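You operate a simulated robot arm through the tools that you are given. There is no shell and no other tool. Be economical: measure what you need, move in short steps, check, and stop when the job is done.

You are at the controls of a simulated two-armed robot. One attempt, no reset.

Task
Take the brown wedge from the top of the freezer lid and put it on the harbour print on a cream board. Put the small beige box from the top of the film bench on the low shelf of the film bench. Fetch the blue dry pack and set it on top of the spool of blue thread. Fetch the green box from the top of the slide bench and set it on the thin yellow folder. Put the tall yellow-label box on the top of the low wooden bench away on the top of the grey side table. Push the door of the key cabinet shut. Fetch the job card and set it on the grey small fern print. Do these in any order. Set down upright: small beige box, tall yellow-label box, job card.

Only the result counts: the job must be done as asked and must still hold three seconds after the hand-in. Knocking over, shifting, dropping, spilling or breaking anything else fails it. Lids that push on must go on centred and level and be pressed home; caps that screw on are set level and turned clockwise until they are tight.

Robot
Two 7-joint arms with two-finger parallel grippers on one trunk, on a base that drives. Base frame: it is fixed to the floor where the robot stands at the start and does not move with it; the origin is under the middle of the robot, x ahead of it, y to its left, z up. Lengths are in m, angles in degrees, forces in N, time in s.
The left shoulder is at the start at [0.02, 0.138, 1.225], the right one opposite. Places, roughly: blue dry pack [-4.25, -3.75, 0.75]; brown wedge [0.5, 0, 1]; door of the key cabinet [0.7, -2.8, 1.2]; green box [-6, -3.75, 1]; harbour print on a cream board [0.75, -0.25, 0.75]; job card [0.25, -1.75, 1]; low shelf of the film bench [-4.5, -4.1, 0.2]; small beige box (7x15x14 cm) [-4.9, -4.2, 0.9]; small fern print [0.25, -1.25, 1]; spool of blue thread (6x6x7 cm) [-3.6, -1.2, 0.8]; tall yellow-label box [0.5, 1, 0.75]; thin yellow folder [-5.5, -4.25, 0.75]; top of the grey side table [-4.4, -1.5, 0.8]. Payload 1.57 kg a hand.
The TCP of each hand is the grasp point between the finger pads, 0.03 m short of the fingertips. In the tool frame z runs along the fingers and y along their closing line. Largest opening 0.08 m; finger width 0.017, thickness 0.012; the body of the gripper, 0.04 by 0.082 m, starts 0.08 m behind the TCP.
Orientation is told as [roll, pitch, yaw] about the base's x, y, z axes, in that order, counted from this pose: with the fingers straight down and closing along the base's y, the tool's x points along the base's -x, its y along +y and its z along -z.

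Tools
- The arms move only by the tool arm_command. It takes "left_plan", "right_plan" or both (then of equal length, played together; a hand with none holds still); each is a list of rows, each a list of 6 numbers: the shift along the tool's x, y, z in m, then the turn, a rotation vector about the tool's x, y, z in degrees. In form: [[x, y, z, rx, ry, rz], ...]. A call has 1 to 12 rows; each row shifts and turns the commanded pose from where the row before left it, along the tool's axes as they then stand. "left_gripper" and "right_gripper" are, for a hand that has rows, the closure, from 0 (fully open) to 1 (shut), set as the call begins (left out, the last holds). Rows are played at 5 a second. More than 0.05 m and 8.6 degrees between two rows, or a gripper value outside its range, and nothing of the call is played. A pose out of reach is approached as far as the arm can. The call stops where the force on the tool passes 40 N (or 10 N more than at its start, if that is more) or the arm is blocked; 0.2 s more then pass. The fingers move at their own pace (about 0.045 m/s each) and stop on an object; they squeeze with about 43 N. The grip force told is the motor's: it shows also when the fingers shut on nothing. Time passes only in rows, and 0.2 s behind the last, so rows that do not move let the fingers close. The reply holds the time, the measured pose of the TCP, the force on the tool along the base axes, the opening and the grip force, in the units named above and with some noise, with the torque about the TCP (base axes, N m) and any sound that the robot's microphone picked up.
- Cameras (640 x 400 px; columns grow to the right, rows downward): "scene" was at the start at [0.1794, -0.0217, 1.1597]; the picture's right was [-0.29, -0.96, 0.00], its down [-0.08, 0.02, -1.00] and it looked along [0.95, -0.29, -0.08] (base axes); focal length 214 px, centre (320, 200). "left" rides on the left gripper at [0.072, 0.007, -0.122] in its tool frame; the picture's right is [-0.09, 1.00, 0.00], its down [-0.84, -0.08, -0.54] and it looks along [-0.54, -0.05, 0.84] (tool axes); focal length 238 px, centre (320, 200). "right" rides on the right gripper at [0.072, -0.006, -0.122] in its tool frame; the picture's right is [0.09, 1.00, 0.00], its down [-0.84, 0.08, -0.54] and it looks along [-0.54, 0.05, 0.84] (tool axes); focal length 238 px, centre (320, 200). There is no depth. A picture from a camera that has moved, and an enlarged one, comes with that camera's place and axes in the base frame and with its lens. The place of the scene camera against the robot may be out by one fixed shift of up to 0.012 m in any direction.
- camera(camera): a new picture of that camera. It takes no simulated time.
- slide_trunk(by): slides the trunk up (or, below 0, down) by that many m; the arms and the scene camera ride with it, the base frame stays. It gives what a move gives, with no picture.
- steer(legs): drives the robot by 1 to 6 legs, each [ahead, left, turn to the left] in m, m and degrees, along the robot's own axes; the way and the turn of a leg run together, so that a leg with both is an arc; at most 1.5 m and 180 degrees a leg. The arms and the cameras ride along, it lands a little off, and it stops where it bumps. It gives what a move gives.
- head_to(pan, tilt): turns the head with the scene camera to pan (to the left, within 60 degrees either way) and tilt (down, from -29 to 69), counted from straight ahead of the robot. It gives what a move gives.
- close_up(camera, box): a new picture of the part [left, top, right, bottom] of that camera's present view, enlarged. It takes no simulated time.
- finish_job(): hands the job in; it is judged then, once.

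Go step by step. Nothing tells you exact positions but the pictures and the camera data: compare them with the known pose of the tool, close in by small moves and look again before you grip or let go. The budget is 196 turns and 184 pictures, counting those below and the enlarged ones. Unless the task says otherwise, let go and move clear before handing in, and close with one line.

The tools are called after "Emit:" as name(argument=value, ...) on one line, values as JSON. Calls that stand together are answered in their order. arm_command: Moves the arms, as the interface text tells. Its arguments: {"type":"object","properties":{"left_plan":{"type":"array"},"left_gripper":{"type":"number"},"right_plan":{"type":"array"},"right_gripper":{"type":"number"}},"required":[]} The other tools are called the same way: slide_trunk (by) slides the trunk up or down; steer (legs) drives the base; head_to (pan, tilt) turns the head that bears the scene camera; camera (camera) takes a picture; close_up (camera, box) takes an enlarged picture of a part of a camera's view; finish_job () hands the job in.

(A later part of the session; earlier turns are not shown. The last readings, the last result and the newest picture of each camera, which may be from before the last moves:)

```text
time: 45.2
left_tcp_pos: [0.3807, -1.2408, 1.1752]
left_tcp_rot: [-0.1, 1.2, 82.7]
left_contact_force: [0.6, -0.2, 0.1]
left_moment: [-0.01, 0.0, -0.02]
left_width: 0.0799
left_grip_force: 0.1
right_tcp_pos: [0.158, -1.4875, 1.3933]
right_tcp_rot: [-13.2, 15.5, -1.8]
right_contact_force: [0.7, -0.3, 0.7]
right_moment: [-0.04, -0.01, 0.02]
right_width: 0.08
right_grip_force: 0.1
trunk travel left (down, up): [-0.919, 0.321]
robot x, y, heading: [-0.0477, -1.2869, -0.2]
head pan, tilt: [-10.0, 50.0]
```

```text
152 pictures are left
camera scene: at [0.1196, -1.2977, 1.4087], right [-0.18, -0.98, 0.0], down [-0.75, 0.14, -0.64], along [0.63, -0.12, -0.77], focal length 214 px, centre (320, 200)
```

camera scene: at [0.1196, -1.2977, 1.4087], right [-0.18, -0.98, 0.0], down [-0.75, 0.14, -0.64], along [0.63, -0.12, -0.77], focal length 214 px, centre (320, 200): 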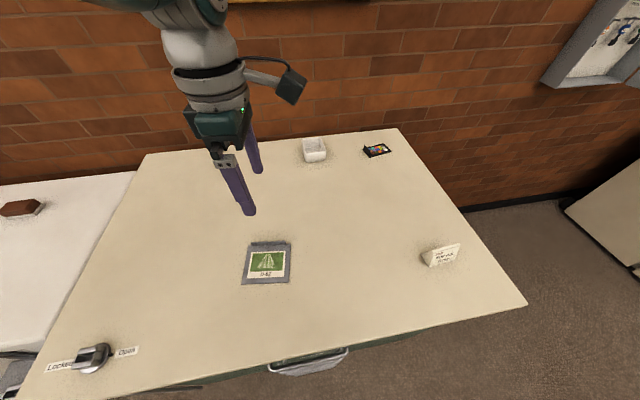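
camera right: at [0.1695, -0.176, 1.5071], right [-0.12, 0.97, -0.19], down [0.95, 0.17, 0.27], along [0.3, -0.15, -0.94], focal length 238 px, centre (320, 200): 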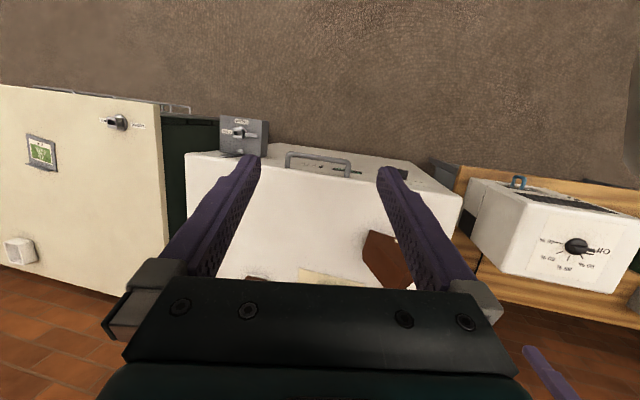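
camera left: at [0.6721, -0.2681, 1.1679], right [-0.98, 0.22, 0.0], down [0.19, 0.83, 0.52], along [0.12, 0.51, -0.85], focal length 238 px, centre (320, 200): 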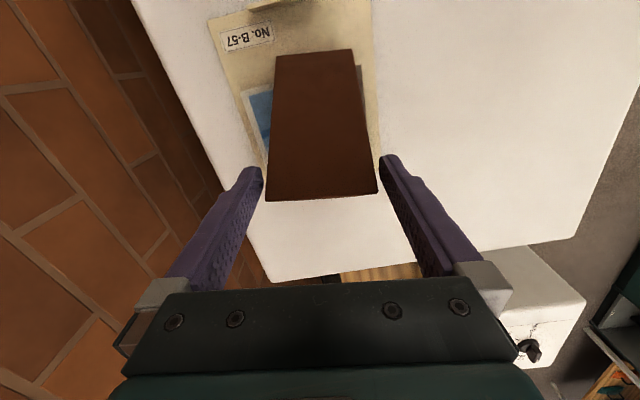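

Emit:
close_up(camera="scene", box=[220, 200, 500, 310])

Emit:
close_up(camera="scene", box=[400, 220, 500, 280])

Emit:
camera(camera="right")

```text
2.29 times, centred on (360, 255) of scene
camera zoom: at [0.1196, -1.2977, 1.4087], right [-0.18, -0.98, 0.0], down [-0.75, 0.14, -0.64], along [0.63, -0.12, -0.77], focal length 490 px, centre (229, 74)
```

zoom: 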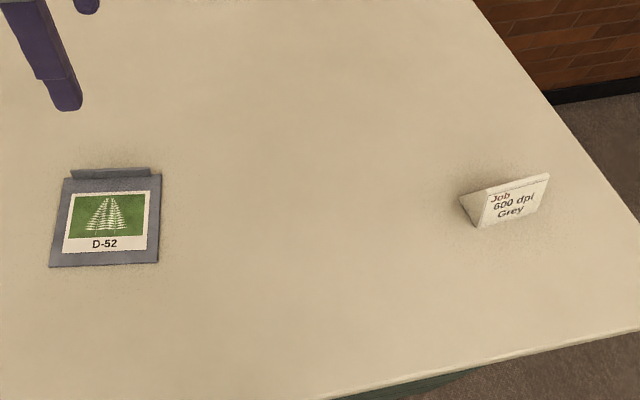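

```text
6.40 times, centred on (450, 250) of scene
camera zoom: at [0.1196, -1.2977, 1.4087], right [-0.18, -0.98, 0.0], down [-0.75, 0.14, -0.64], along [0.63, -0.12, -0.77], focal length 1373 px, centre (-512, -120)
```

zoom: 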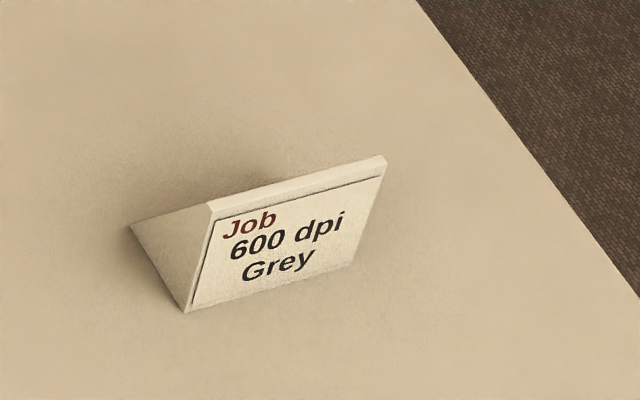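

```text
149 pictures are left
camera right: at [0.121, -1.465, 1.5263], right [-0.12, 0.97, -0.19], down [0.95, 0.17, 0.27], along [0.29, -0.15, -0.94], focal length 238 px, centre (320, 200)
```

right: 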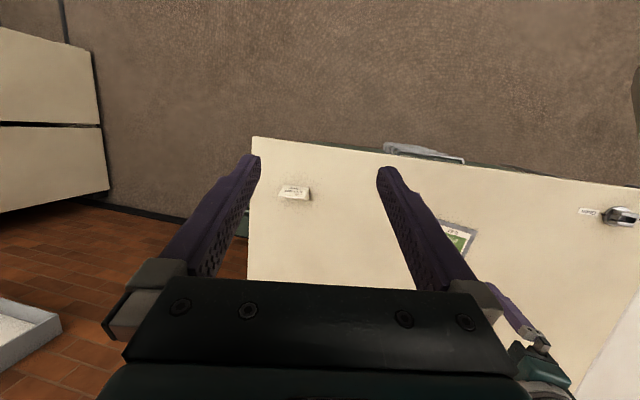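

The job card is a solid tent about 0.07 long, lying nearly along y at about (0.29,-1.63). The fern print is at about (0.355,-1.21) on a bench near z 0.91. I'll tuck the left hand, straighten the right hand, and move over.

Emit:
arm_command(left_plan=[[0, 0.04, -0.02, 0, 0, 0], [0, 0.04, -0.02, 0, 0, 0], [0, 0.04, -0.02, 0, 0, 0], [0, 0.02, -0.01, 0, 0, 0], [0, 0, 0, 0, 0, 0], [0, 0, 0, 0, 0, 0]], right_plan=[[-0.03, 0, 0.04, -2.6, -3.1, 0], [-0.03, 0, 0.04, -2.6, -3.1, 0], [-0.03, 0, 0.04, -2.6, -3.1, 0], [-0.03, 0, 0.04, -2.6, -3.1, -3], [-0.03, 0, 0.04, -2.6, -3.1, -4], [0, 0, 0, 0, 0, 0]])

Emit:
steer(legs=[[0, -0.17, 0]])

Emit:
camera(camera="scene")

Emit:
camera(camera="right")

```text
time: 46.6
left_tcp_pos: [0.3764, -1.2638, 1.1908]
left_tcp_rot: [0.1, 1.2, 82.7]
left_contact_force: [0.6, 0.3, -0.3]
left_moment: [0.0, -0.02, 0.03]
left_width: 0.0799
left_grip_force: 0.0
left hand out of reach, approached as far as the arm can: row 1, 2, 3, 4
right_tcp_pos: [0.2749, -1.5142, 1.1717]
right_tcp_rot: [0.7, 0.3, 7.0]
right_contact_force: [0.2, 0.1, -0.5]
right_moment: [0.02, 0.01, -0.03]
right_width: 0.0799
right_grip_force: 0.0
trunk travel left (down, up): [-0.919, 0.321]
robot x, y, heading: [-0.0488, -1.2881, -0.3]
head pan, tilt: [-10.0, 50.0]
```

```text
time: 48.1
left_tcp_pos: [0.3755, -1.4367, 1.1903]
left_tcp_rot: [0.1, 1.2, 82.5]
left_contact_force: [0.4, -0.4, -0.3]
left_moment: [0.02, 0.01, 0.0]
left_width: 0.0799
left_grip_force: 0.0
right_tcp_pos: [0.2738, -1.6867, 1.1719]
right_tcp_rot: [0.6, 0.2, 7.0]
right_contact_force: [0.9, 0.5, -0.1]
right_moment: [0.0, -0.02, 0.0]
right_width: 0.0803
right_grip_force: 0.1
trunk travel left (down, up): [-0.919, 0.321]
robot x, y, heading: [-0.0504, -1.4578, -0.3]
head pan, tilt: [-10.0, 50.0]
```

```text
148 pictures are left
camera scene: at [0.1187, -1.4692, 1.4086], right [-0.18, -0.98, 0.0], down [-0.75, 0.14, -0.64], along [0.63, -0.12, -0.77], focal length 214 px, centre (320, 200)
```

scene: 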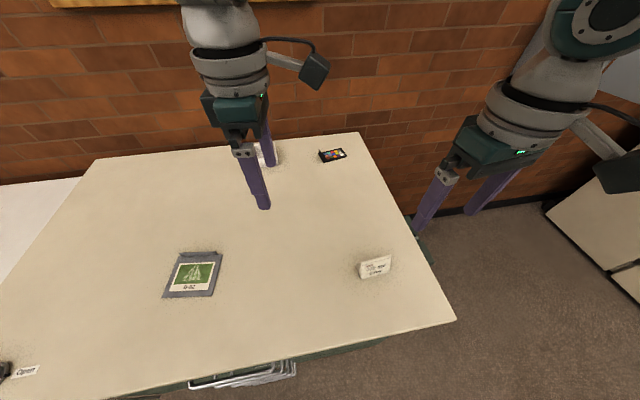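

```text
147 pictures are left
camera right: at [0.2027, -1.7029, 1.293], right [-0.21, 0.98, 0.01], down [0.83, 0.17, 0.54], along [0.52, 0.12, -0.84], focal length 238 px, centre (320, 200)
```

right: 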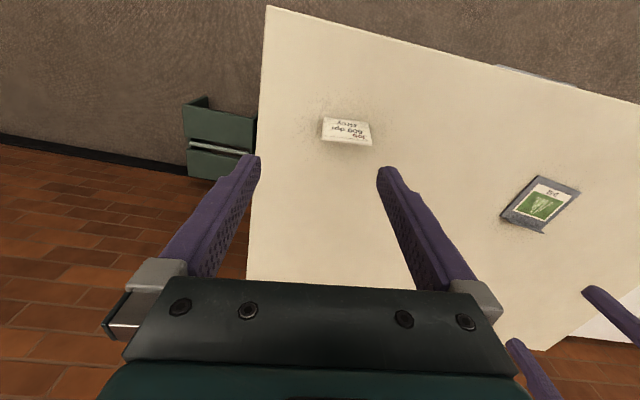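

The card's front edge is at x≈0.285, from y -1.602 to -1.673, and the bench top is at z≈0.90. I'll move over it and lower.

Emit:
arm_command(right_plan=[[-0.018, 0.023, 0, 0, 0, 1.5], [-0.019, 0.023, 0, 0, 0, 1.5], [0, 0, 0, 0, 0, 0]])

Emit:
slide_trunk(by=-0.15)

Emit:
camera(camera="right")

Emit:
close_up(camera="right", box=[240, 80, 400, 180])

```text
time: 48.9
left_tcp_pos: [0.3744, -1.436, 1.1901]
left_tcp_rot: [0.1, 1.1, 82.6]
left_contact_force: [0.2, -0.1, 0.8]
left_moment: [0.0, 0.01, -0.03]
left_width: 0.0799
left_grip_force: 0.1
right_tcp_pos: [0.3037, -1.6363, 1.1727]
right_tcp_rot: [0.4, 0.5, 4.0]
right_contact_force: [0.0, -0.2, 0.2]
right_moment: [0.0, 0.02, 0.0]
right_width: 0.0799
right_grip_force: 0.1
trunk travel left (down, up): [-0.919, 0.321]
robot x, y, heading: [-0.0508, -1.4625, -0.3]
head pan, tilt: [-10.0, 50.0]
```

```text
time: 50.6
left_tcp_pos: [0.3752, -1.4362, 1.0404]
left_tcp_rot: [0.2, 1.2, 82.6]
left_contact_force: [0.5, -0.8, -0.3]
left_moment: [-0.01, -0.01, -0.01]
left_width: 0.08
left_grip_force: 0.0
right_tcp_pos: [0.3037, -1.6377, 1.022]
right_tcp_rot: [0.5, 0.4, 3.8]
right_contact_force: [0.2, -1.0, 0.6]
right_moment: [0.02, 0.02, 0.01]
right_width: 0.0798
right_grip_force: 0.0
trunk travel left (down, up): [-0.769, 0.471]
robot x, y, heading: [-0.05, -1.4582, -0.2]
head pan, tilt: [-10.0, 50.0]
```

```text
146 pictures are left
camera right: at [0.2326, -1.6498, 1.1428], right [-0.16, 0.99, 0.01], down [0.83, 0.13, 0.54], along [0.53, 0.09, -0.84], focal length 238 px, centre (320, 200)
```

right: 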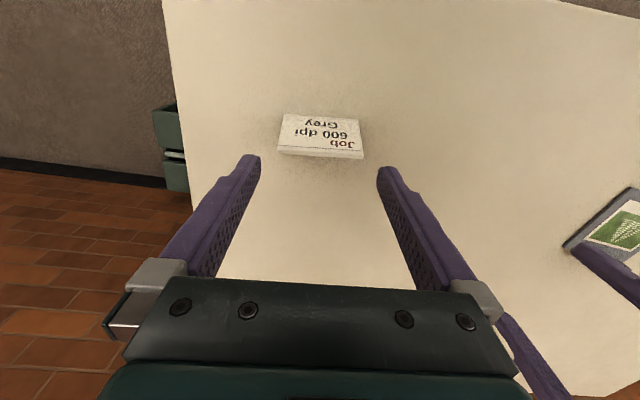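

```text
4.00 times, centred on (320, 130) of right
camera zoom: at [0.2326, -1.6498, 1.1428], right [-0.16, 0.99, 0.01], down [0.83, 0.13, 0.54], along [0.53, 0.09, -0.84], focal length 953 px, centre (320, 480)
```

zoom: 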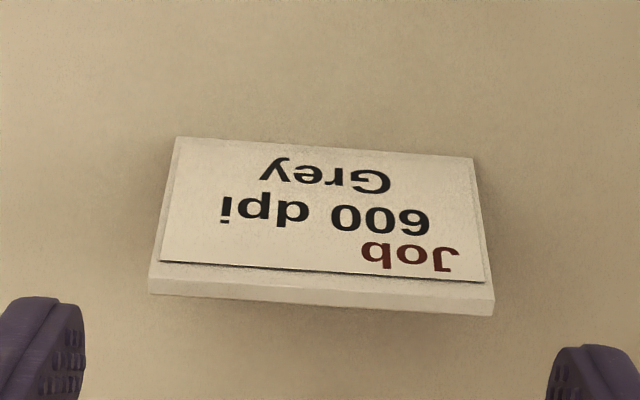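

The card is 0.0745 long, centered at y≈-1.637, turned about 5°. I'll tweak the yaw and lower with the arm, stopping to check just above the card.

Emit:
arm_command(right_plan=[[0, 0, 0.015, 0, 0, -1.3], [0, 0, 0.015, 0, 0, 0], [0, 0, 0.01, 0, 0, 0], [0, 0, 0, 0, 0, 0]])

Emit:
close_up(camera="right", box=[220, 90, 420, 215])

```text
time: 51.6
left_tcp_pos: [0.3748, -1.436, 1.0403]
left_tcp_rot: [0.2, 1.1, 82.6]
left_contact_force: [0.4, 0.3, 0.1]
left_moment: [-0.01, -0.02, -0.02]
left_width: 0.0798
left_grip_force: 0.1
right_tcp_pos: [0.3012, -1.635, 0.9836]
right_tcp_rot: [0.6, 0.4, 5.1]
right_contact_force: [0.0, -1.0, -0.5]
right_moment: [0.01, -0.02, 0.0]
right_width: 0.0802
right_grip_force: 0.0
trunk travel left (down, up): [-0.769, 0.471]
robot x, y, heading: [-0.0487, -1.4585, -0.5]
head pan, tilt: [-10.0, 50.0]
```

```text
3.20 times, centred on (320, 152) of right
camera zoom: at [0.2314, -1.65, 1.1033], right [-0.18, 0.98, 0.01], down [0.83, 0.15, 0.54], along [0.53, 0.11, -0.84], focal length 763 px, centre (320, 352)
```

zoom: 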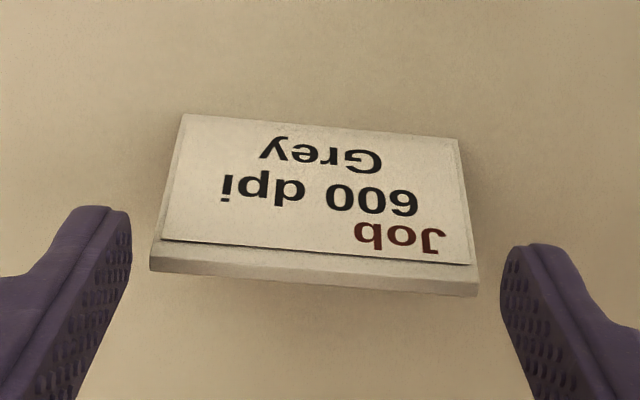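

Aligned within about 1 mm. Descending to z≈0.938 and closing.

Emit:
arm_command(right_plan=[[-0.002, 0, 0.012, 0, 0, 0], [-0.002, 0, 0.012, 0, 0, 0], [0, 0, 0.012, 0, 0, 0], [0, 0, 0.008, 0, 0, 0], [0, 0, 0, 0, 0, 0]])

Emit:
close_up(camera="right", box=[220, 90, 420, 215])

```text
time: 52.8
left_tcp_pos: [0.3734, -1.437, 1.0404]
left_tcp_rot: [0.0, 1.2, 82.6]
left_contact_force: [-0.2, 0.3, 0.2]
left_moment: [-0.01, 0.0, 0.0]
left_width: 0.08
left_grip_force: 0.1
right_tcp_pos: [0.3075, -1.636, 0.9372]
right_tcp_rot: [0.5, 0.4, 5.1]
right_contact_force: [-0.3, -1.0, 0.5]
right_moment: [0.01, 0.01, 0.04]
right_width: 0.0799
right_grip_force: 0.1
trunk travel left (down, up): [-0.769, 0.471]
robot x, y, heading: [-0.0453, -1.4591, -0.3]
head pan, tilt: [-10.0, 50.0]
```

```text
3.20 times, centred on (320, 152) of right
camera zoom: at [0.2358, -1.6501, 1.0588], right [-0.18, 0.98, 0.01], down [0.83, 0.15, 0.54], along [0.53, 0.11, -0.84], focal length 763 px, centre (320, 352)
```

zoom: 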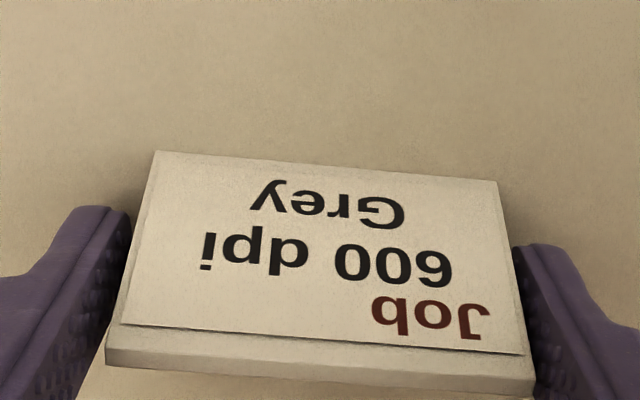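

Straddled cleanly. Closing and lifting with the trunk.

Emit:
arm_command(right_plan=[[0, 0, 0, 0, 0, 0], [0, 0, 0, 0, 0, 0], [0, 0, 0, 0, 0, 0]], right_gripper=1)

Emit:
slide_trunk(by=0.12)

Emit:
camera(camera="right")

```text
time: 53.6
left_tcp_pos: [0.3739, -1.4365, 1.0419]
left_tcp_rot: [0.1, 1.2, 82.7]
left_contact_force: [0.1, -0.9, -0.3]
left_moment: [-0.01, 0.01, -0.01]
left_width: 0.08
left_grip_force: 0.0
right_tcp_pos: [0.3071, -1.6356, 0.9377]
right_tcp_rot: [0.5, 0.4, 5.1]
right_contact_force: [-0.2, -0.4, 0.1]
right_moment: [-0.03, -0.04, 0.0]
right_width: 0.073
right_grip_force: 36.5
trunk travel left (down, up): [-0.769, 0.471]
robot x, y, heading: [-0.0486, -1.4548, -0.2]
head pan, tilt: [-10.0, 50.0]
```

```text
time: 55.1
left_tcp_pos: [0.3745, -1.4365, 1.1606]
left_tcp_rot: [0.1, 1.3, 82.6]
left_contact_force: [0.2, 0.2, -0.4]
left_moment: [0.01, -0.02, -0.01]
left_width: 0.0802
left_grip_force: 0.0
right_tcp_pos: [0.3057, -1.6351, 1.0566]
right_tcp_rot: [0.5, 0.4, 5.2]
right_contact_force: [-0.4, 0.3, 0.1]
right_moment: [-0.01, -0.02, -0.04]
right_width: 0.0726
right_grip_force: 43.2
trunk travel left (down, up): [-0.889, 0.351]
robot x, y, heading: [-0.0454, -1.458, -0.6]
head pan, tilt: [-10.0, 50.0]
```

```text
142 pictures are left
camera right: at [0.2357, -1.65, 1.1789], right [-0.18, 0.98, 0.01], down [0.83, 0.15, 0.54], along [0.53, 0.11, -0.84], focal length 238 px, centre (320, 200)
```

right: 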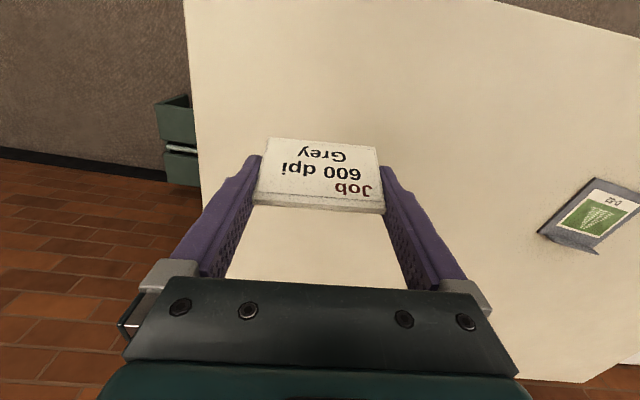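

The card is held. Driving left 0.42 to bring it over the fern print.

Emit:
steer(legs=[[0, 0.42, 0]])

Emit:
camera(camera="right")

Emit:
camera(camera="scene")

```text
time: 57.7
left_tcp_pos: [0.3783, -1.0169, 1.1607]
left_tcp_rot: [0.0, 1.2, 82.3]
left_contact_force: [-0.5, -0.6, 0.0]
left_moment: [-0.04, -0.02, -0.01]
left_width: 0.08
left_grip_force: 0.0
right_tcp_pos: [0.3115, -1.2167, 1.0576]
right_tcp_rot: [0.4, 0.4, 4.9]
right_contact_force: [-0.5, 0.7, -0.3]
right_moment: [0.02, 0.03, 0.02]
right_width: 0.0726
right_grip_force: 42.4
trunk travel left (down, up): [-0.889, 0.351]
robot x, y, heading: [-0.0463, -1.0345, -0.3]
head pan, tilt: [-10.0, 50.0]
```

```text
141 pictures are left
camera right: at [0.2384, -1.2302, 1.179], right [-0.18, 0.98, 0.01], down [0.83, 0.14, 0.54], along [0.53, 0.1, -0.84], focal length 238 px, centre (320, 200)
```

right: 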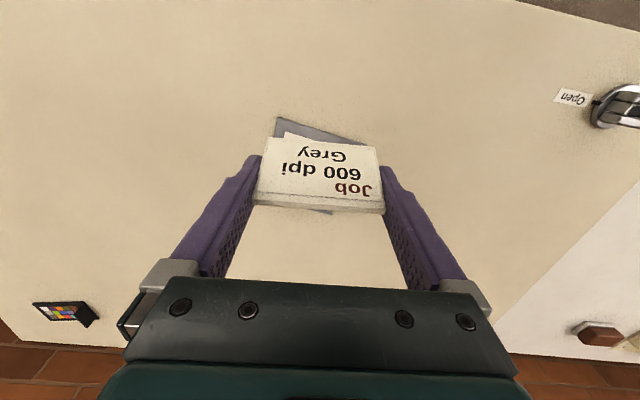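

```text
140 pictures are left
camera scene: at [0.1222, -1.0487, 1.3786], right [-0.18, -0.98, 0.0], down [-0.75, 0.14, -0.64], along [0.63, -0.12, -0.77], focal length 214 px, centre (320, 200)
```

scene: 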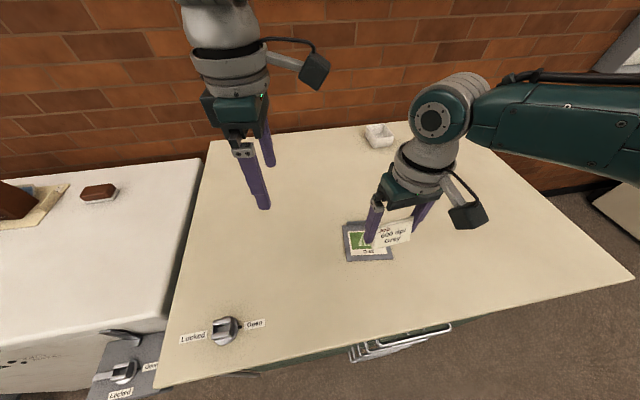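

The print is at center ≈ (0.366,-1.211), about 0.104 wide and turned -4°. Moving the card over it and lowering.

Emit:
arm_command(right_plan=[[-0.028, 0.001, 0, 0, 0, 3], [-0.027, 0.002, 0, 0, 0, 3], [0, 0, 0, 0, 0, 3], [0, 0, 0.03, 0, 0, 0], [0, 0, 0.03, 0, 0, 0], [0, 0, 0.02, 0, 0, 0], [0, 0, 0, 0, 0, 0]])

Emit:
camera(camera="right")

Emit:
close_up(camera="scene", box=[310, 180, 470, 280])

```text
time: 59.3
left_tcp_pos: [0.3799, -1.0169, 1.1602]
left_tcp_rot: [0.1, 1.2, 82.3]
left_contact_force: [0.3, -0.3, -0.9]
left_moment: [0.0, -0.01, 0.0]
left_width: 0.0799
left_grip_force: 0.1
right_tcp_pos: [0.32, -1.2111, 1.0026]
right_tcp_rot: [0.6, 0.4, -4.2]
right_contact_force: [0.0, -0.7, -0.6]
right_moment: [0.01, -0.01, -0.02]
right_width: 0.0728
right_grip_force: 43.2
right hand out of reach, approached as far as the arm can: row 4, 5, 6
trunk travel left (down, up): [-0.889, 0.351]
robot x, y, heading: [-0.0456, -1.041, -0.7]
head pan, tilt: [-10.0, 50.0]
```

```text
139 pictures are left
camera right: at [0.2482, -1.2141, 1.1235], right [-0.02, 1.0, 0.01], down [0.84, 0.01, 0.54], along [0.54, 0.02, -0.84], focal length 238 px, centre (320, 200)
```

right: 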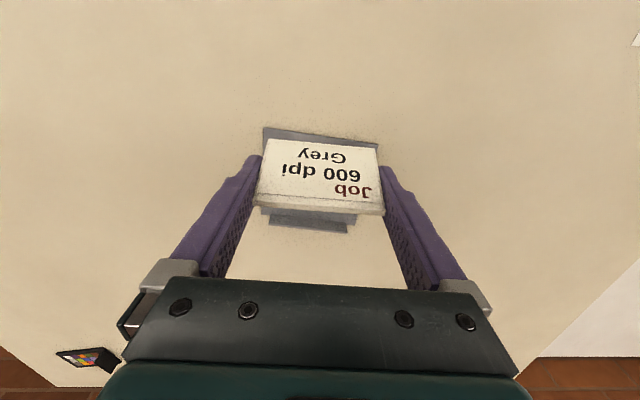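

```text
4.00 times, centred on (390, 230) of scene
camera zoom: at [0.1222, -1.0486, 1.3786], right [-0.18, -0.98, 0.0], down [-0.75, 0.14, -0.64], along [0.63, -0.12, -0.77], focal length 858 px, centre (40, 80)
```

zoom: 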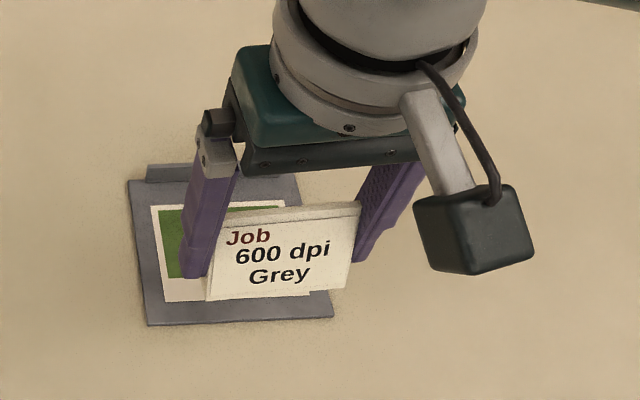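

Emit:
steer(legs=[[0.046, 0.003, 0]])

Emit:
slide_trunk(by=-0.048)

Emit:
camera(camera="right")

Emit:
close_up(camera="scene", box=[310, 180, 470, 280])

```text
time: 60.2
left_tcp_pos: [0.424, -1.0152, 1.1609]
left_tcp_rot: [0.1, 1.2, 82.2]
left_contact_force: [0.3, -0.1, -0.1]
left_moment: [0.02, 0.0, -0.05]
left_width: 0.0801
left_grip_force: 0.2
right_tcp_pos: [0.365, -1.209, 1.002]
right_tcp_rot: [0.6, 0.5, -4.2]
right_contact_force: [0.6, -0.7, 0.4]
right_moment: [-0.02, 0.0, -0.01]
right_width: 0.0725
right_grip_force: 42.6
trunk travel left (down, up): [-0.889, 0.351]
robot x, y, heading: [-0.0001, -1.0308, -0.5]
head pan, tilt: [-10.0, 50.0]
```

```text
time: 61.1
left_tcp_pos: [0.4233, -1.0148, 1.113]
left_tcp_rot: [0.1, 1.1, 82.4]
left_contact_force: [0.4, -0.3, -0.3]
left_moment: [-0.02, 0.01, 0.03]
left_width: 0.0798
left_grip_force: 0.0
right_tcp_pos: [0.3658, -1.2086, 0.9552]
right_tcp_rot: [0.5, 0.4, -4.1]
right_contact_force: [0.0, -0.3, -0.5]
right_moment: [-0.01, 0.04, -0.03]
right_width: 0.0728
right_grip_force: 42.7
trunk travel left (down, up): [-0.841, 0.399]
robot x, y, heading: [0.0017, -1.034, -1.0]
head pan, tilt: [-10.0, 50.0]
```

```text
137 pictures are left
camera right: at [0.2934, -1.2116, 1.0756], right [-0.02, 1.0, 0.01], down [0.84, 0.01, 0.54], along [0.54, 0.02, -0.84], focal length 238 px, centre (320, 200)
```

right: 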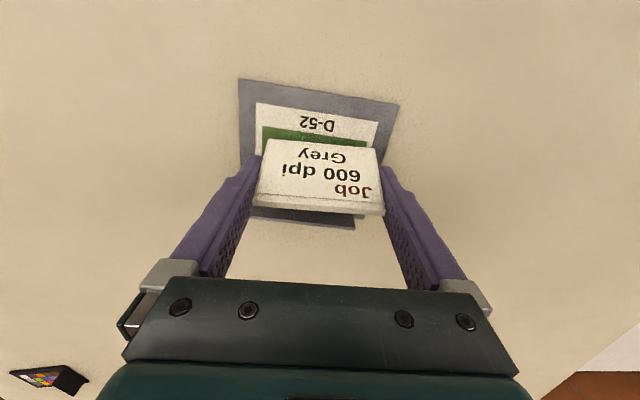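

```text
4.00 times, centred on (390, 230) of scene
camera zoom: at [0.1674, -1.0462, 1.3306], right [-0.18, -0.98, 0.0], down [-0.75, 0.14, -0.64], along [0.63, -0.12, -0.77], focal length 858 px, centre (40, 80)
```

zoom: 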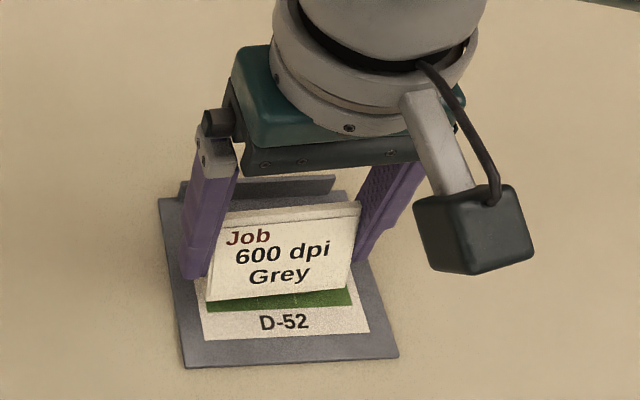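

Emit:
steer(legs=[[-0.006, 0, 0]])

Emit:
slide_trunk(by=-0.008)

Emit:
slide_trunk(by=-0.004)

Emit:
close_up(camera="scene", box=[310, 180, 470, 280])

```text
time: 61.9
left_tcp_pos: [0.4176, -1.0146, 1.112]
left_tcp_rot: [0.2, 1.2, 82.3]
left_contact_force: [-0.2, 0.3, -0.4]
left_moment: [-0.01, 0.0, -0.02]
left_width: 0.0801
left_grip_force: 0.1
right_tcp_pos: [0.3597, -1.2095, 0.9538]
right_tcp_rot: [0.5, 0.5, -4.2]
right_contact_force: [-0.4, -0.3, 0.2]
right_moment: [0.0, 0.0, -0.04]
right_width: 0.0728
right_grip_force: 42.8
trunk travel left (down, up): [-0.841, 0.399]
robot x, y, heading: [-0.0067, -1.0325, -0.6]
head pan, tilt: [-10.0, 50.0]
```

```text
time: 62.4
left_tcp_pos: [0.4182, -1.0146, 1.1045]
left_tcp_rot: [0.0, 1.2, 82.2]
left_contact_force: [-0.4, -0.4, -0.1]
left_moment: [-0.01, 0.0, 0.0]
left_width: 0.0799
left_grip_force: 0.0
right_tcp_pos: [0.3588, -1.2089, 0.9462]
right_tcp_rot: [0.6, 0.3, -4.2]
right_contact_force: [-0.7, 0.7, 0.2]
right_moment: [0.01, 0.03, -0.02]
right_width: 0.0727
right_grip_force: 42.9
trunk travel left (down, up): [-0.833, 0.407]
robot x, y, heading: [-0.0067, -1.0346, -0.8]
head pan, tilt: [-10.0, 50.0]
```

```text
time: 63.0
left_tcp_pos: [0.4176, -1.0161, 1.0993]
left_tcp_rot: [0.1, 1.1, 82.4]
left_contact_force: [0.8, -1.2, 0.6]
left_moment: [0.01, 0.01, 0.02]
left_width: 0.0799
left_grip_force: 0.0
right_tcp_pos: [0.3598, -1.2078, 0.9426]
right_tcp_rot: [0.5, 0.4, -4.1]
right_contact_force: [0.0, -0.5, 0.2]
right_moment: [0.02, -0.01, 0.02]
right_width: 0.0726
right_grip_force: 43.3
trunk travel left (down, up): [-0.829, 0.411]
robot x, y, heading: [-0.0056, -1.0321, -0.7]
head pan, tilt: [-10.0, 50.0]
```

```text
4.00 times, centred on (390, 230) of scene
camera zoom: at [0.1614, -1.0461, 1.3186], right [-0.18, -0.98, 0.0], down [-0.75, 0.14, -0.64], along [0.63, -0.12, -0.77], focal length 858 px, centre (40, 80)
```

zoom: 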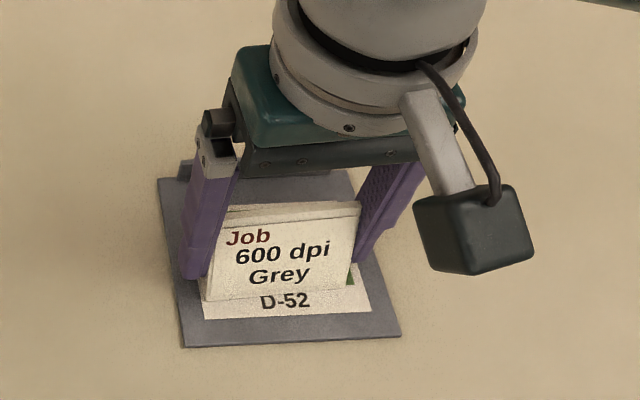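

Almost touching. I'll lower 3 mm at a time until contact.

Emit:
slide_trunk(by=-0.003)

Emit:
slide_trunk(by=-0.003)

Emit:
close_up(camera="scene", box=[310, 180, 470, 280])

```text
time: 63.5
left_tcp_pos: [0.4178, -1.0144, 1.0975]
left_tcp_rot: [0.1, 1.2, 82.3]
left_contact_force: [0.4, -0.2, -0.4]
left_moment: [0.04, -0.01, -0.01]
left_width: 0.08
left_grip_force: 0.0
right_tcp_pos: [0.361, -1.2099, 0.9413]
right_tcp_rot: [0.6, 0.4, -4.2]
right_contact_force: [-7.7, 1.3, 26.1]
right_moment: [-0.58, 0.24, -0.14]
right_width: 0.0729
right_grip_force: 43.6
trunk travel left (down, up): [-0.826, 0.414]
robot x, y, heading: [-0.005, -1.037, -0.5]
head pan, tilt: [-10.0, 50.0]
```

```text
time: 63.8
left_tcp_pos: [0.4173, -1.0153, 1.0966]
left_tcp_rot: [0.0, 1.3, 82.3]
left_contact_force: [0.1, 1.3, 0.0]
left_moment: [-0.02, -0.01, 0.01]
left_width: 0.0798
left_grip_force: 0.0
right_tcp_pos: [0.3607, -1.2098, 0.9406]
right_tcp_rot: [0.5, 0.4, -4.1]
right_contact_force: [-4.2, -0.7, 15.1]
right_moment: [-0.22, 0.15, 0.0]
right_width: 0.0729
right_grip_force: 42.6
trunk travel left (down, up): [-0.826, 0.414]
robot x, y, heading: [-0.0043, -1.0352, -0.6]
head pan, tilt: [-10.0, 50.0]
stopped: the force on the tool passed its limit at 41 N (the readings are from after the stop); the commanded pose is now the measured one
```

```text
4.00 times, centred on (390, 230) of scene
camera zoom: at [0.1613, -1.0466, 1.3148], right [-0.18, -0.98, 0.0], down [-0.75, 0.14, -0.64], along [0.63, -0.12, -0.77], focal length 858 px, centre (40, 80)
```

zoom: 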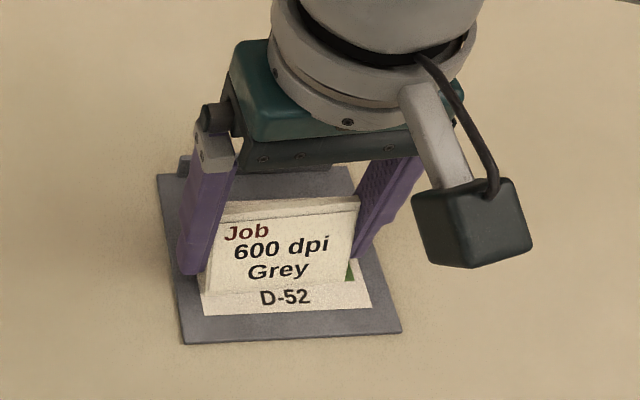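

Seated on the print. Release and rise.

Emit:
arm_command(right_plan=[[0, 0, 0, 0, 0, 0], [0, 0, 0, 0, 0, 0], [0, 0, 0, 0, 0, 0]], right_gripper=0)

Emit:
slide_trunk(by=0.2)

Emit:
close_up(camera="scene", box=[310, 180, 470, 310])

Emit:
head_to(pan=-50, tilt=20)

Emit:
camera(camera="scene")

```text
time: 64.6
left_tcp_pos: [0.4178, -1.0157, 1.0972]
left_tcp_rot: [0.1, 1.2, 82.3]
left_contact_force: [0.6, 0.2, 0.1]
left_moment: [-0.04, 0.0, -0.02]
left_width: 0.0802
left_grip_force: 0.1
right_tcp_pos: [0.3612, -1.2081, 0.9392]
right_tcp_rot: [0.6, 0.4, -4.2]
right_contact_force: [-0.6, 0.8, 0.2]
right_moment: [-0.03, -0.03, 0.03]
right_width: 0.0799
right_grip_force: 0.1
trunk travel left (down, up): [-0.826, 0.414]
robot x, y, heading: [-0.0028, -1.0365, -0.5]
head pan, tilt: [-10.0, 50.0]
```

```text
time: 66.8
left_tcp_pos: [0.4165, -1.0146, 1.2964]
left_tcp_rot: [0.1, 1.2, 82.4]
left_contact_force: [-0.6, 0.4, -0.6]
left_moment: [-0.03, 0.02, -0.01]
left_width: 0.0801
left_grip_force: 0.1
right_tcp_pos: [0.3601, -1.208, 1.1401]
right_tcp_rot: [0.5, 0.4, -4.1]
right_contact_force: [0.2, -0.8, 0.5]
right_moment: [-0.03, 0.03, -0.01]
right_width: 0.0799
right_grip_force: 0.1
trunk travel left (down, up): [-1.026, 0.214]
robot x, y, heading: [-0.0051, -1.0369, -0.4]
head pan, tilt: [-10.0, 50.0]
```

```text
3.08 times, centred on (390, 245) of scene
camera zoom: at [0.1612, -1.0461, 1.5149], right [-0.18, -0.98, 0.0], down [-0.75, 0.14, -0.64], along [0.63, -0.12, -0.77], focal length 660 px, centre (105, 62)
```

zoom: 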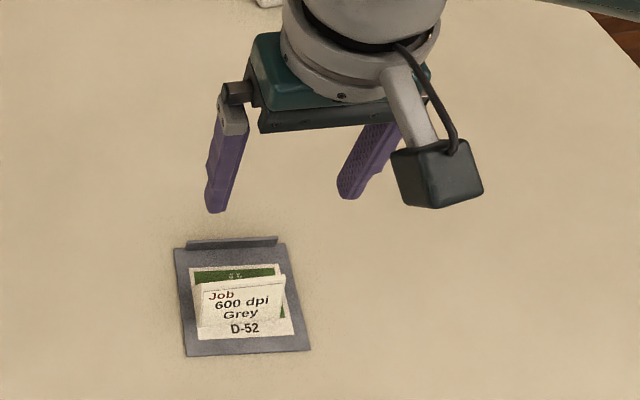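

```text
time: 67.9
left_tcp_pos: [0.4174, -1.0137, 1.2967]
left_tcp_rot: [0.2, 1.1, 82.4]
left_contact_force: [-0.1, 0.2, -0.7]
left_moment: [0.02, 0.0, 0.01]
left_width: 0.0798
left_grip_force: 0.1
right_tcp_pos: [0.3602, -1.207, 1.1401]
right_tcp_rot: [0.6, 0.4, -4.1]
right_contact_force: [-0.3, -0.2, -0.1]
right_moment: [0.02, 0.01, -0.02]
right_width: 0.0802
right_grip_force: 0.1
trunk travel left (down, up): [-1.026, 0.214]
robot x, y, heading: [-0.0077, -1.0373, -0.8]
head pan, tilt: [-50.0, 20.0]
```

```text
132 pictures are left
camera scene: at [0.1447, -1.1039, 1.5605], right [-0.77, -0.63, 0.0], down [-0.22, 0.26, -0.94], along [0.6, -0.73, -0.34], focal length 214 px, centre (320, 200)
```

scene: 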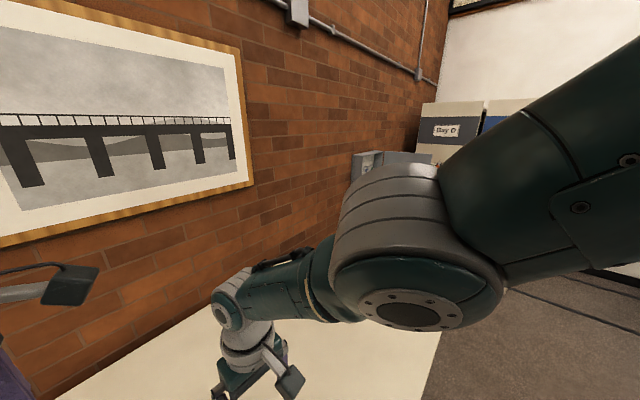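

The job card is on the fern print. Now the key cabinet: back off, drive right and look.

Emit:
steer(legs=[[-0.3, 0, 0], [0, -1.3, 0]])

Emit:
head_to(pan=-15, tilt=15)

Emit:
camera(camera="scene")

```text
time: 76.1
left_tcp_pos: [0.0758, -2.3266, 1.2964]
left_tcp_rot: [0.1, 1.2, 80.6]
left_contact_force: [0.5, -0.4, -0.5]
left_moment: [0.03, 0.0, 0.01]
left_width: 0.08
left_grip_force: 0.1
right_tcp_pos: [0.014, -2.5182, 1.1385]
right_tcp_rot: [0.3, 0.5, -5.7]
right_contact_force: [-0.4, -0.3, -0.4]
right_moment: [0.0, 0.04, 0.01]
right_width: 0.0799
right_grip_force: 0.1
trunk travel left (down, up): [-1.026, 0.214]
robot x, y, heading: [-0.3506, -2.3356, -2.2]
head pan, tilt: [-50.0, 20.0]
```

```text
time: 77.1
left_tcp_pos: [0.0765, -2.3266, 1.2975]
left_tcp_rot: [0.2, 1.2, 80.7]
left_contact_force: [0.3, -0.4, 0.9]
left_moment: [-0.02, 0.02, -0.01]
left_width: 0.08
left_grip_force: 0.0
right_tcp_pos: [0.0133, -2.5185, 1.14]
right_tcp_rot: [0.5, 0.3, -5.9]
right_contact_force: [0.1, 0.8, 0.3]
right_moment: [-0.02, -0.05, 0.01]
right_width: 0.0801
right_grip_force: 0.0
trunk travel left (down, up): [-1.026, 0.214]
robot x, y, heading: [-0.342, -2.338, -2.3]
head pan, tilt: [-15.0, 15.0]
```

```text
131 pictures are left
camera scene: at [-0.1661, -2.3623, 1.5687], right [-0.3, -0.95, 0.0], down [-0.25, 0.08, -0.97], along [0.92, -0.29, -0.26], focal length 214 px, centre (320, 200)
```

scene: 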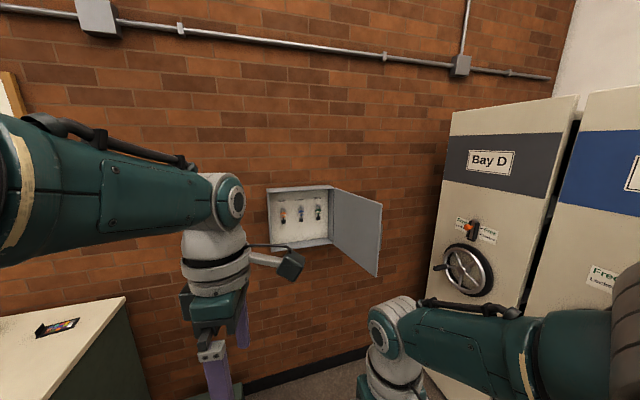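

The cabinet door is hinged on the cabinet's right side and opened about 105°. Its free edge is near (0.43,-2.77) and it spans z 1.11–1.36. I'll tuck the left arm away and ready the right hand, closed and pointing forward-down.

Emit:
slide_trunk(by=-0.1)

Emit:
arm_command(left_plan=[[-0.03, 0.035, 0.02, 0, 0, 0], [-0.03, 0.035, 0.02, 0, 0, 0], [-0.03, 0.035, 0.02, 0, 0, 0], [-0.03, 0.035, 0.02, 0, 0, 0], [-0.03, 0.035, 0.01, 0, 0, 0], [0, 0, 0, 0, 0, 0], [0, 0, 0, 0, 0, 0]], right_plan=[[0, 0, -0.04, 0, -7, 0], [0, 0, -0.04, 0, -7, 0], [0, 0, -0.04, 0, -7, 0], [0.01, 0, -0.04, 0, -7, 0], [0.01, 0, -0.03, 0, -7, 0], [0, 0, 0, 0, -7, 0], [0, 0, 0, 0, 0, 0]], right_gripper=1)

Emit:
camera(camera="scene")

```text
time: 78.4
left_tcp_pos: [0.0765, -2.3274, 1.1964]
left_tcp_rot: [0.1, 1.2, 80.7]
left_contact_force: [0.4, -0.4, -0.1]
left_moment: [0.0, 0.01, 0.03]
left_width: 0.0802
left_grip_force: 0.0
right_tcp_pos: [0.0146, -2.5176, 1.0418]
right_tcp_rot: [0.4, 0.4, -5.8]
right_contact_force: [-0.1, 0.3, -0.2]
right_moment: [0.0, 0.01, 0.01]
right_width: 0.08
right_grip_force: 0.0
trunk travel left (down, up): [-0.926, 0.314]
robot x, y, heading: [-0.3487, -2.3365, -2.2]
head pan, tilt: [-15.0, 15.0]
```

```text
refused: row 1 steps farther than a row can; nothing moved
```

```text
130 pictures are left
camera scene: at [-0.1661, -2.3623, 1.4687], right [-0.3, -0.95, 0.0], down [-0.25, 0.08, -0.97], along [0.92, -0.29, -0.26], focal length 214 px, centre (320, 200)
```

scene: 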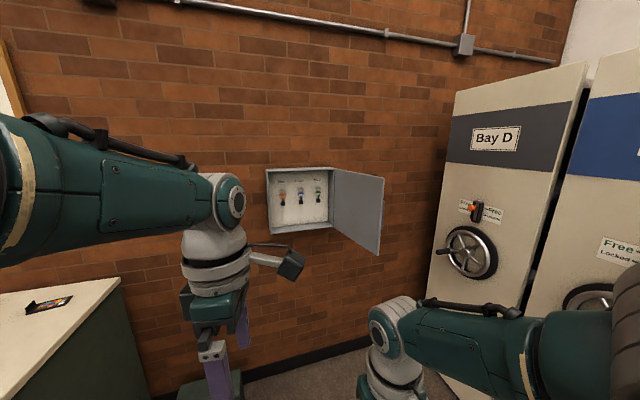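

Emit:
arm_command(left_plan=[[-0.03, 0.03, 0.015, 0, 0, 0], [-0.03, 0.03, 0.015, 0, 0, 0], [-0.03, 0.03, 0.015, 0, 0, 0], [-0.03, 0.03, 0.015, 0, 0, 0], [-0.03, 0.03, 0.01, 0, 0, 0], [0, 0.03, 0, 0, 0, 0], [0, 0, 0, 0, 0, 0]], right_plan=[[0, 0, -0.04, 0, -7, 0], [0, 0, -0.04, 0, -7, 0], [0, 0, -0.04, 0, -7, 0], [0.01, 0, -0.04, 0, -7, 0], [0.01, 0, -0.03, 0, -7, 0], [0, 0, 0, 0, -7, 0], [0, 0, 0, 0, 0, 0]], right_gripper=1)

Emit:
camera(camera="scene")

```text
time: 80.0
left_tcp_pos: [0.0405, -2.1808, 1.0555]
left_tcp_rot: [0.1, 1.2, 80.6]
left_contact_force: [0.1, 0.7, 0.2]
left_moment: [-0.01, 0.01, 0.0]
left_width: 0.0802
left_grip_force: 0.2
left hand out of reach, approached as far as the arm can: row 1, 2, 3, 4, 5, 6
right_tcp_pos: [-0.0464, -2.5126, 1.2155]
right_tcp_rot: [0.7, -41.6, -6.3]
right_contact_force: [0.0, -0.1, 0.3]
right_moment: [0.0, 0.02, -0.02]
right_width: 0.0
right_grip_force: 21.3
trunk travel left (down, up): [-0.926, 0.314]
robot x, y, heading: [-0.3475, -2.3366, -2.1]
head pan, tilt: [-15.0, 15.0]
```

```text
129 pictures are left
camera scene: at [-0.1661, -2.3623, 1.4687], right [-0.3, -0.95, 0.0], down [-0.25, 0.08, -0.97], along [0.92, -0.29, -0.26], focal length 214 px, centre (320, 200)
```

scene: 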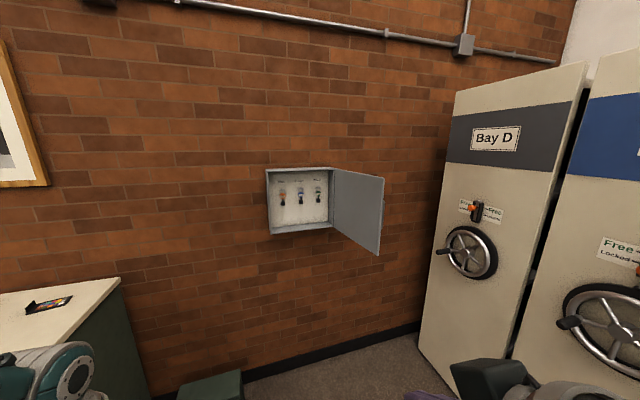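

Emit:
arm_command(left_plan=[[-0.04, 0, 0, 0, 0, 0], [-0.04, 0, 0, 0, 0, 0], [-0.04, 0, 0, 0, 0, 0], [0, 0.04, 0, 0, 0, 0], [0, 0.04, 0, 0, 0, 0], [0, 0.04, 0, 0, 0, 0], [0, 0.04, 0, 0, 0, 0], [0, 0, 0, 0, 0, 0]], right_plan=[[-0.037, 0, 0.033, 0, 0, 0], [-0.037, 0, 0.033, 0, 0, 0], [-0.037, 0, 0.033, 0, 0, 0], [0, 0, 0, 0, 0, 0], [0, 0, 0, 0, 0, 0], [0, 0, 0, 0, 0, 0], [0, 0, 0, 0, 0, 0], [0, 0, 0, 0, 0, 0]])

Emit:
steer(legs=[[0, 0, 2.2], [0, -0.42, 0]])

Emit:
camera(camera="scene")

Emit:
camera(camera="right")

```text
time: 81.8
left_tcp_pos: [-0.0463, -2.0139, 0.9927]
left_tcp_rot: [0.2, 1.3, 80.7]
left_contact_force: [-0.1, 0.7, 0.0]
left_moment: [0.01, -0.01, -0.01]
left_width: 0.0799
left_grip_force: 0.0
left hand out of reach, approached as far as the arm can: row 2, 3, 4, 5, 6, 7
right_tcp_pos: [0.103, -2.53, 1.2135]
right_tcp_rot: [0.7, -41.7, -6.3]
right_contact_force: [-0.2, 0.6, -0.2]
right_moment: [0.02, 0.02, -0.01]
right_width: 0.0001
right_grip_force: 20.9
trunk travel left (down, up): [-0.926, 0.314]
robot x, y, heading: [-0.3464, -2.3382, -2.2]
head pan, tilt: [-15.0, 15.0]
```

```text
time: 84.8
left_tcp_pos: [-0.0592, -2.4244, 0.9934]
left_tcp_rot: [0.2, 1.2, 82.9]
left_contact_force: [-0.2, -0.4, 0.2]
left_moment: [0.03, -0.01, 0.0]
left_width: 0.08
left_grip_force: 0.1
right_tcp_pos: [0.1094, -2.9334, 1.2127]
right_tcp_rot: [0.7, -41.6, -4.1]
right_contact_force: [-0.2, 0.2, 0.7]
right_moment: [0.04, 0.01, -0.02]
right_width: 0.0001
right_grip_force: 21.9
trunk travel left (down, up): [-0.926, 0.314]
robot x, y, heading: [-0.3451, -2.7549, -0.1]
head pan, tilt: [-15.0, 15.0]
```

```text
128 pictures are left
camera scene: at [-0.1661, -2.7756, 1.4687], right [-0.26, -0.97, 0.0], down [-0.25, 0.07, -0.97], along [0.93, -0.25, -0.26], focal length 214 px, centre (320, 200)
```

scene: 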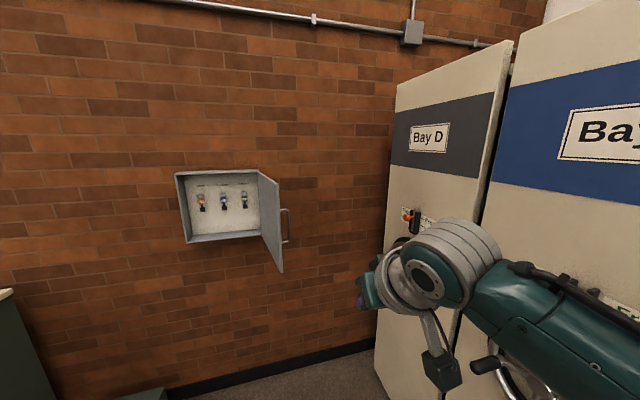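

```text
127 pictures are left
camera right: at [-0.0265, -2.9319, 1.2548], right [-0.01, 1.0, -0.05], down [0.27, 0.05, 0.96], along [0.96, -0.01, -0.27], focal length 238 px, centre (320, 200)
```

right: 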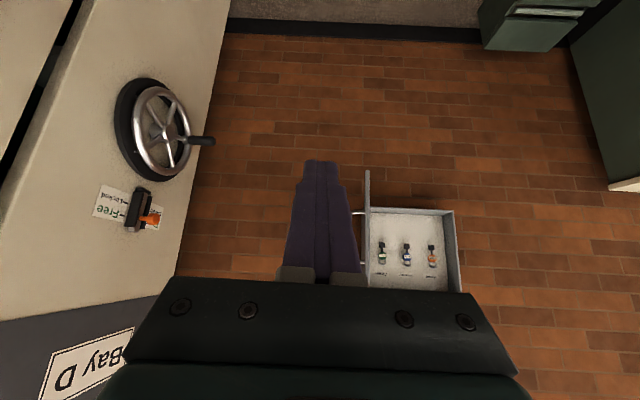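

The hinge is at ≈(0.81,-2.735), the free edge at ≈(0.49,-2.81) and the door spans z 1.04–1.33. The right hand is to the door's outer side, so I'll drive ahead alongside it and check.

Emit:
steer(legs=[[0.43, -0.02, 0]])

Emit:
camera(camera="scene")

Emit:
camera(camera="right")

```text
time: 87.4
left_tcp_pos: [0.3642, -2.442, 0.9926]
left_tcp_rot: [0.1, 1.2, 83.2]
left_contact_force: [0.5, 0.0, 0.3]
left_moment: [0.01, 0.03, 0.02]
left_width: 0.0802
left_grip_force: 0.2
right_tcp_pos: [0.534, -2.949, 1.213]
right_tcp_rot: [0.7, -41.8, -3.8]
right_contact_force: [-0.4, 0.3, 0.9]
right_moment: [0.01, 0.0, 0.01]
right_width: 0.0001
right_grip_force: 21.5
trunk travel left (down, up): [-0.926, 0.314]
robot x, y, heading: [0.0749, -2.7797, 0.1]
head pan, tilt: [-15.0, 15.0]
```

```text
126 pictures are left
camera scene: at [0.2586, -2.7944, 1.4687], right [-0.26, -0.97, 0.0], down [-0.25, 0.07, -0.97], along [0.93, -0.25, -0.26], focal length 214 px, centre (320, 200)
```

scene: 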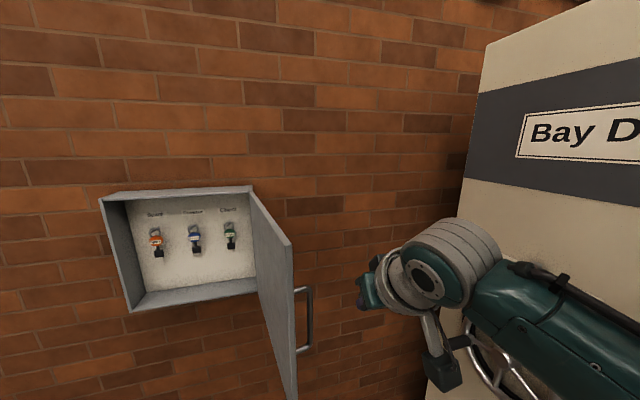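

```text
125 pictures are left
camera right: at [0.399, -2.9499, 1.2547], right [-0.01, 1.0, -0.05], down [0.27, 0.05, 0.96], along [0.96, 0.0, -0.27], focal length 238 px, centre (320, 200)
```

right: 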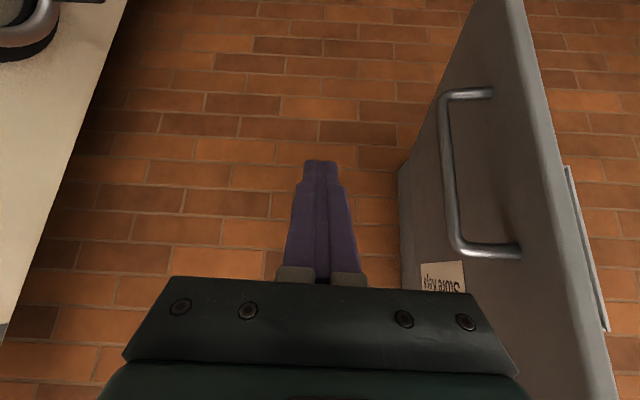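

The hand is alongside the door's outer face. Sweep left with the base to start closing it.

Emit:
steer(legs=[[0.03, 0.22, 0]])

Emit:
camera(camera="right")

Emit:
camera(camera="scene")

```text
time: 88.6
left_tcp_pos: [0.3775, -2.3393, 0.994]
left_tcp_rot: [0.3, 1.3, 83.0]
left_contact_force: [-0.7, 0.1, -0.6]
left_moment: [-0.01, -0.01, -0.01]
left_width: 0.0797
left_grip_force: 0.1
right_tcp_pos: [0.5476, -2.8508, 1.213]
right_tcp_rot: [0.4, -41.2, -3.9]
right_contact_force: [-0.5, 0.3, 0.0]
right_moment: [-0.01, 0.02, -0.02]
right_width: 0.0
right_grip_force: 21.6
trunk travel left (down, up): [-0.926, 0.314]
robot x, y, heading: [0.091, -2.6691, -0.2]
head pan, tilt: [-15.0, 15.0]
stopped in leg 1: the force on the tool passed its limit at 89 N (the readings are from after the stop); the commanded pose is now the measured one
```

```text
124 pictures are left
camera right: at [0.4112, -2.8483, 1.2555], right [-0.01, 1.0, -0.06], down [0.28, 0.06, 0.96], along [0.96, -0.01, -0.28], focal length 238 px, centre (320, 200)
```

right: 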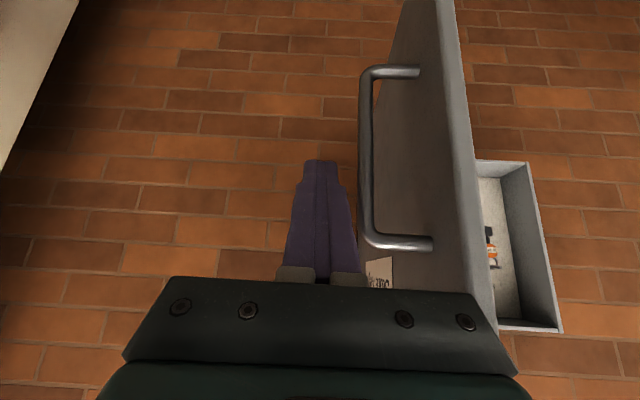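

```text
123 pictures are left
camera scene: at [0.272, -2.6916, 1.4686], right [-0.26, -0.97, 0.0], down [-0.25, 0.07, -0.97], along [0.93, -0.25, -0.26], focal length 214 px, centre (320, 200)
```

scene: 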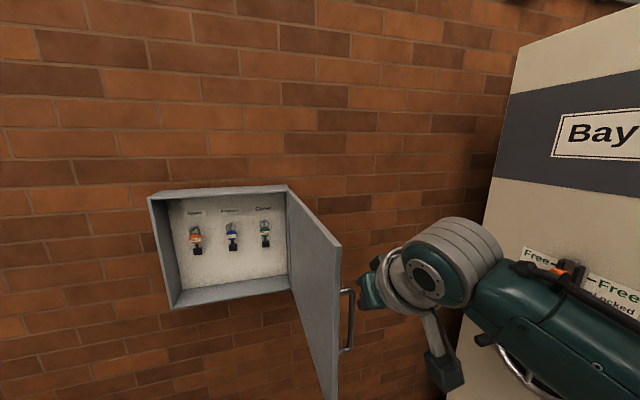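

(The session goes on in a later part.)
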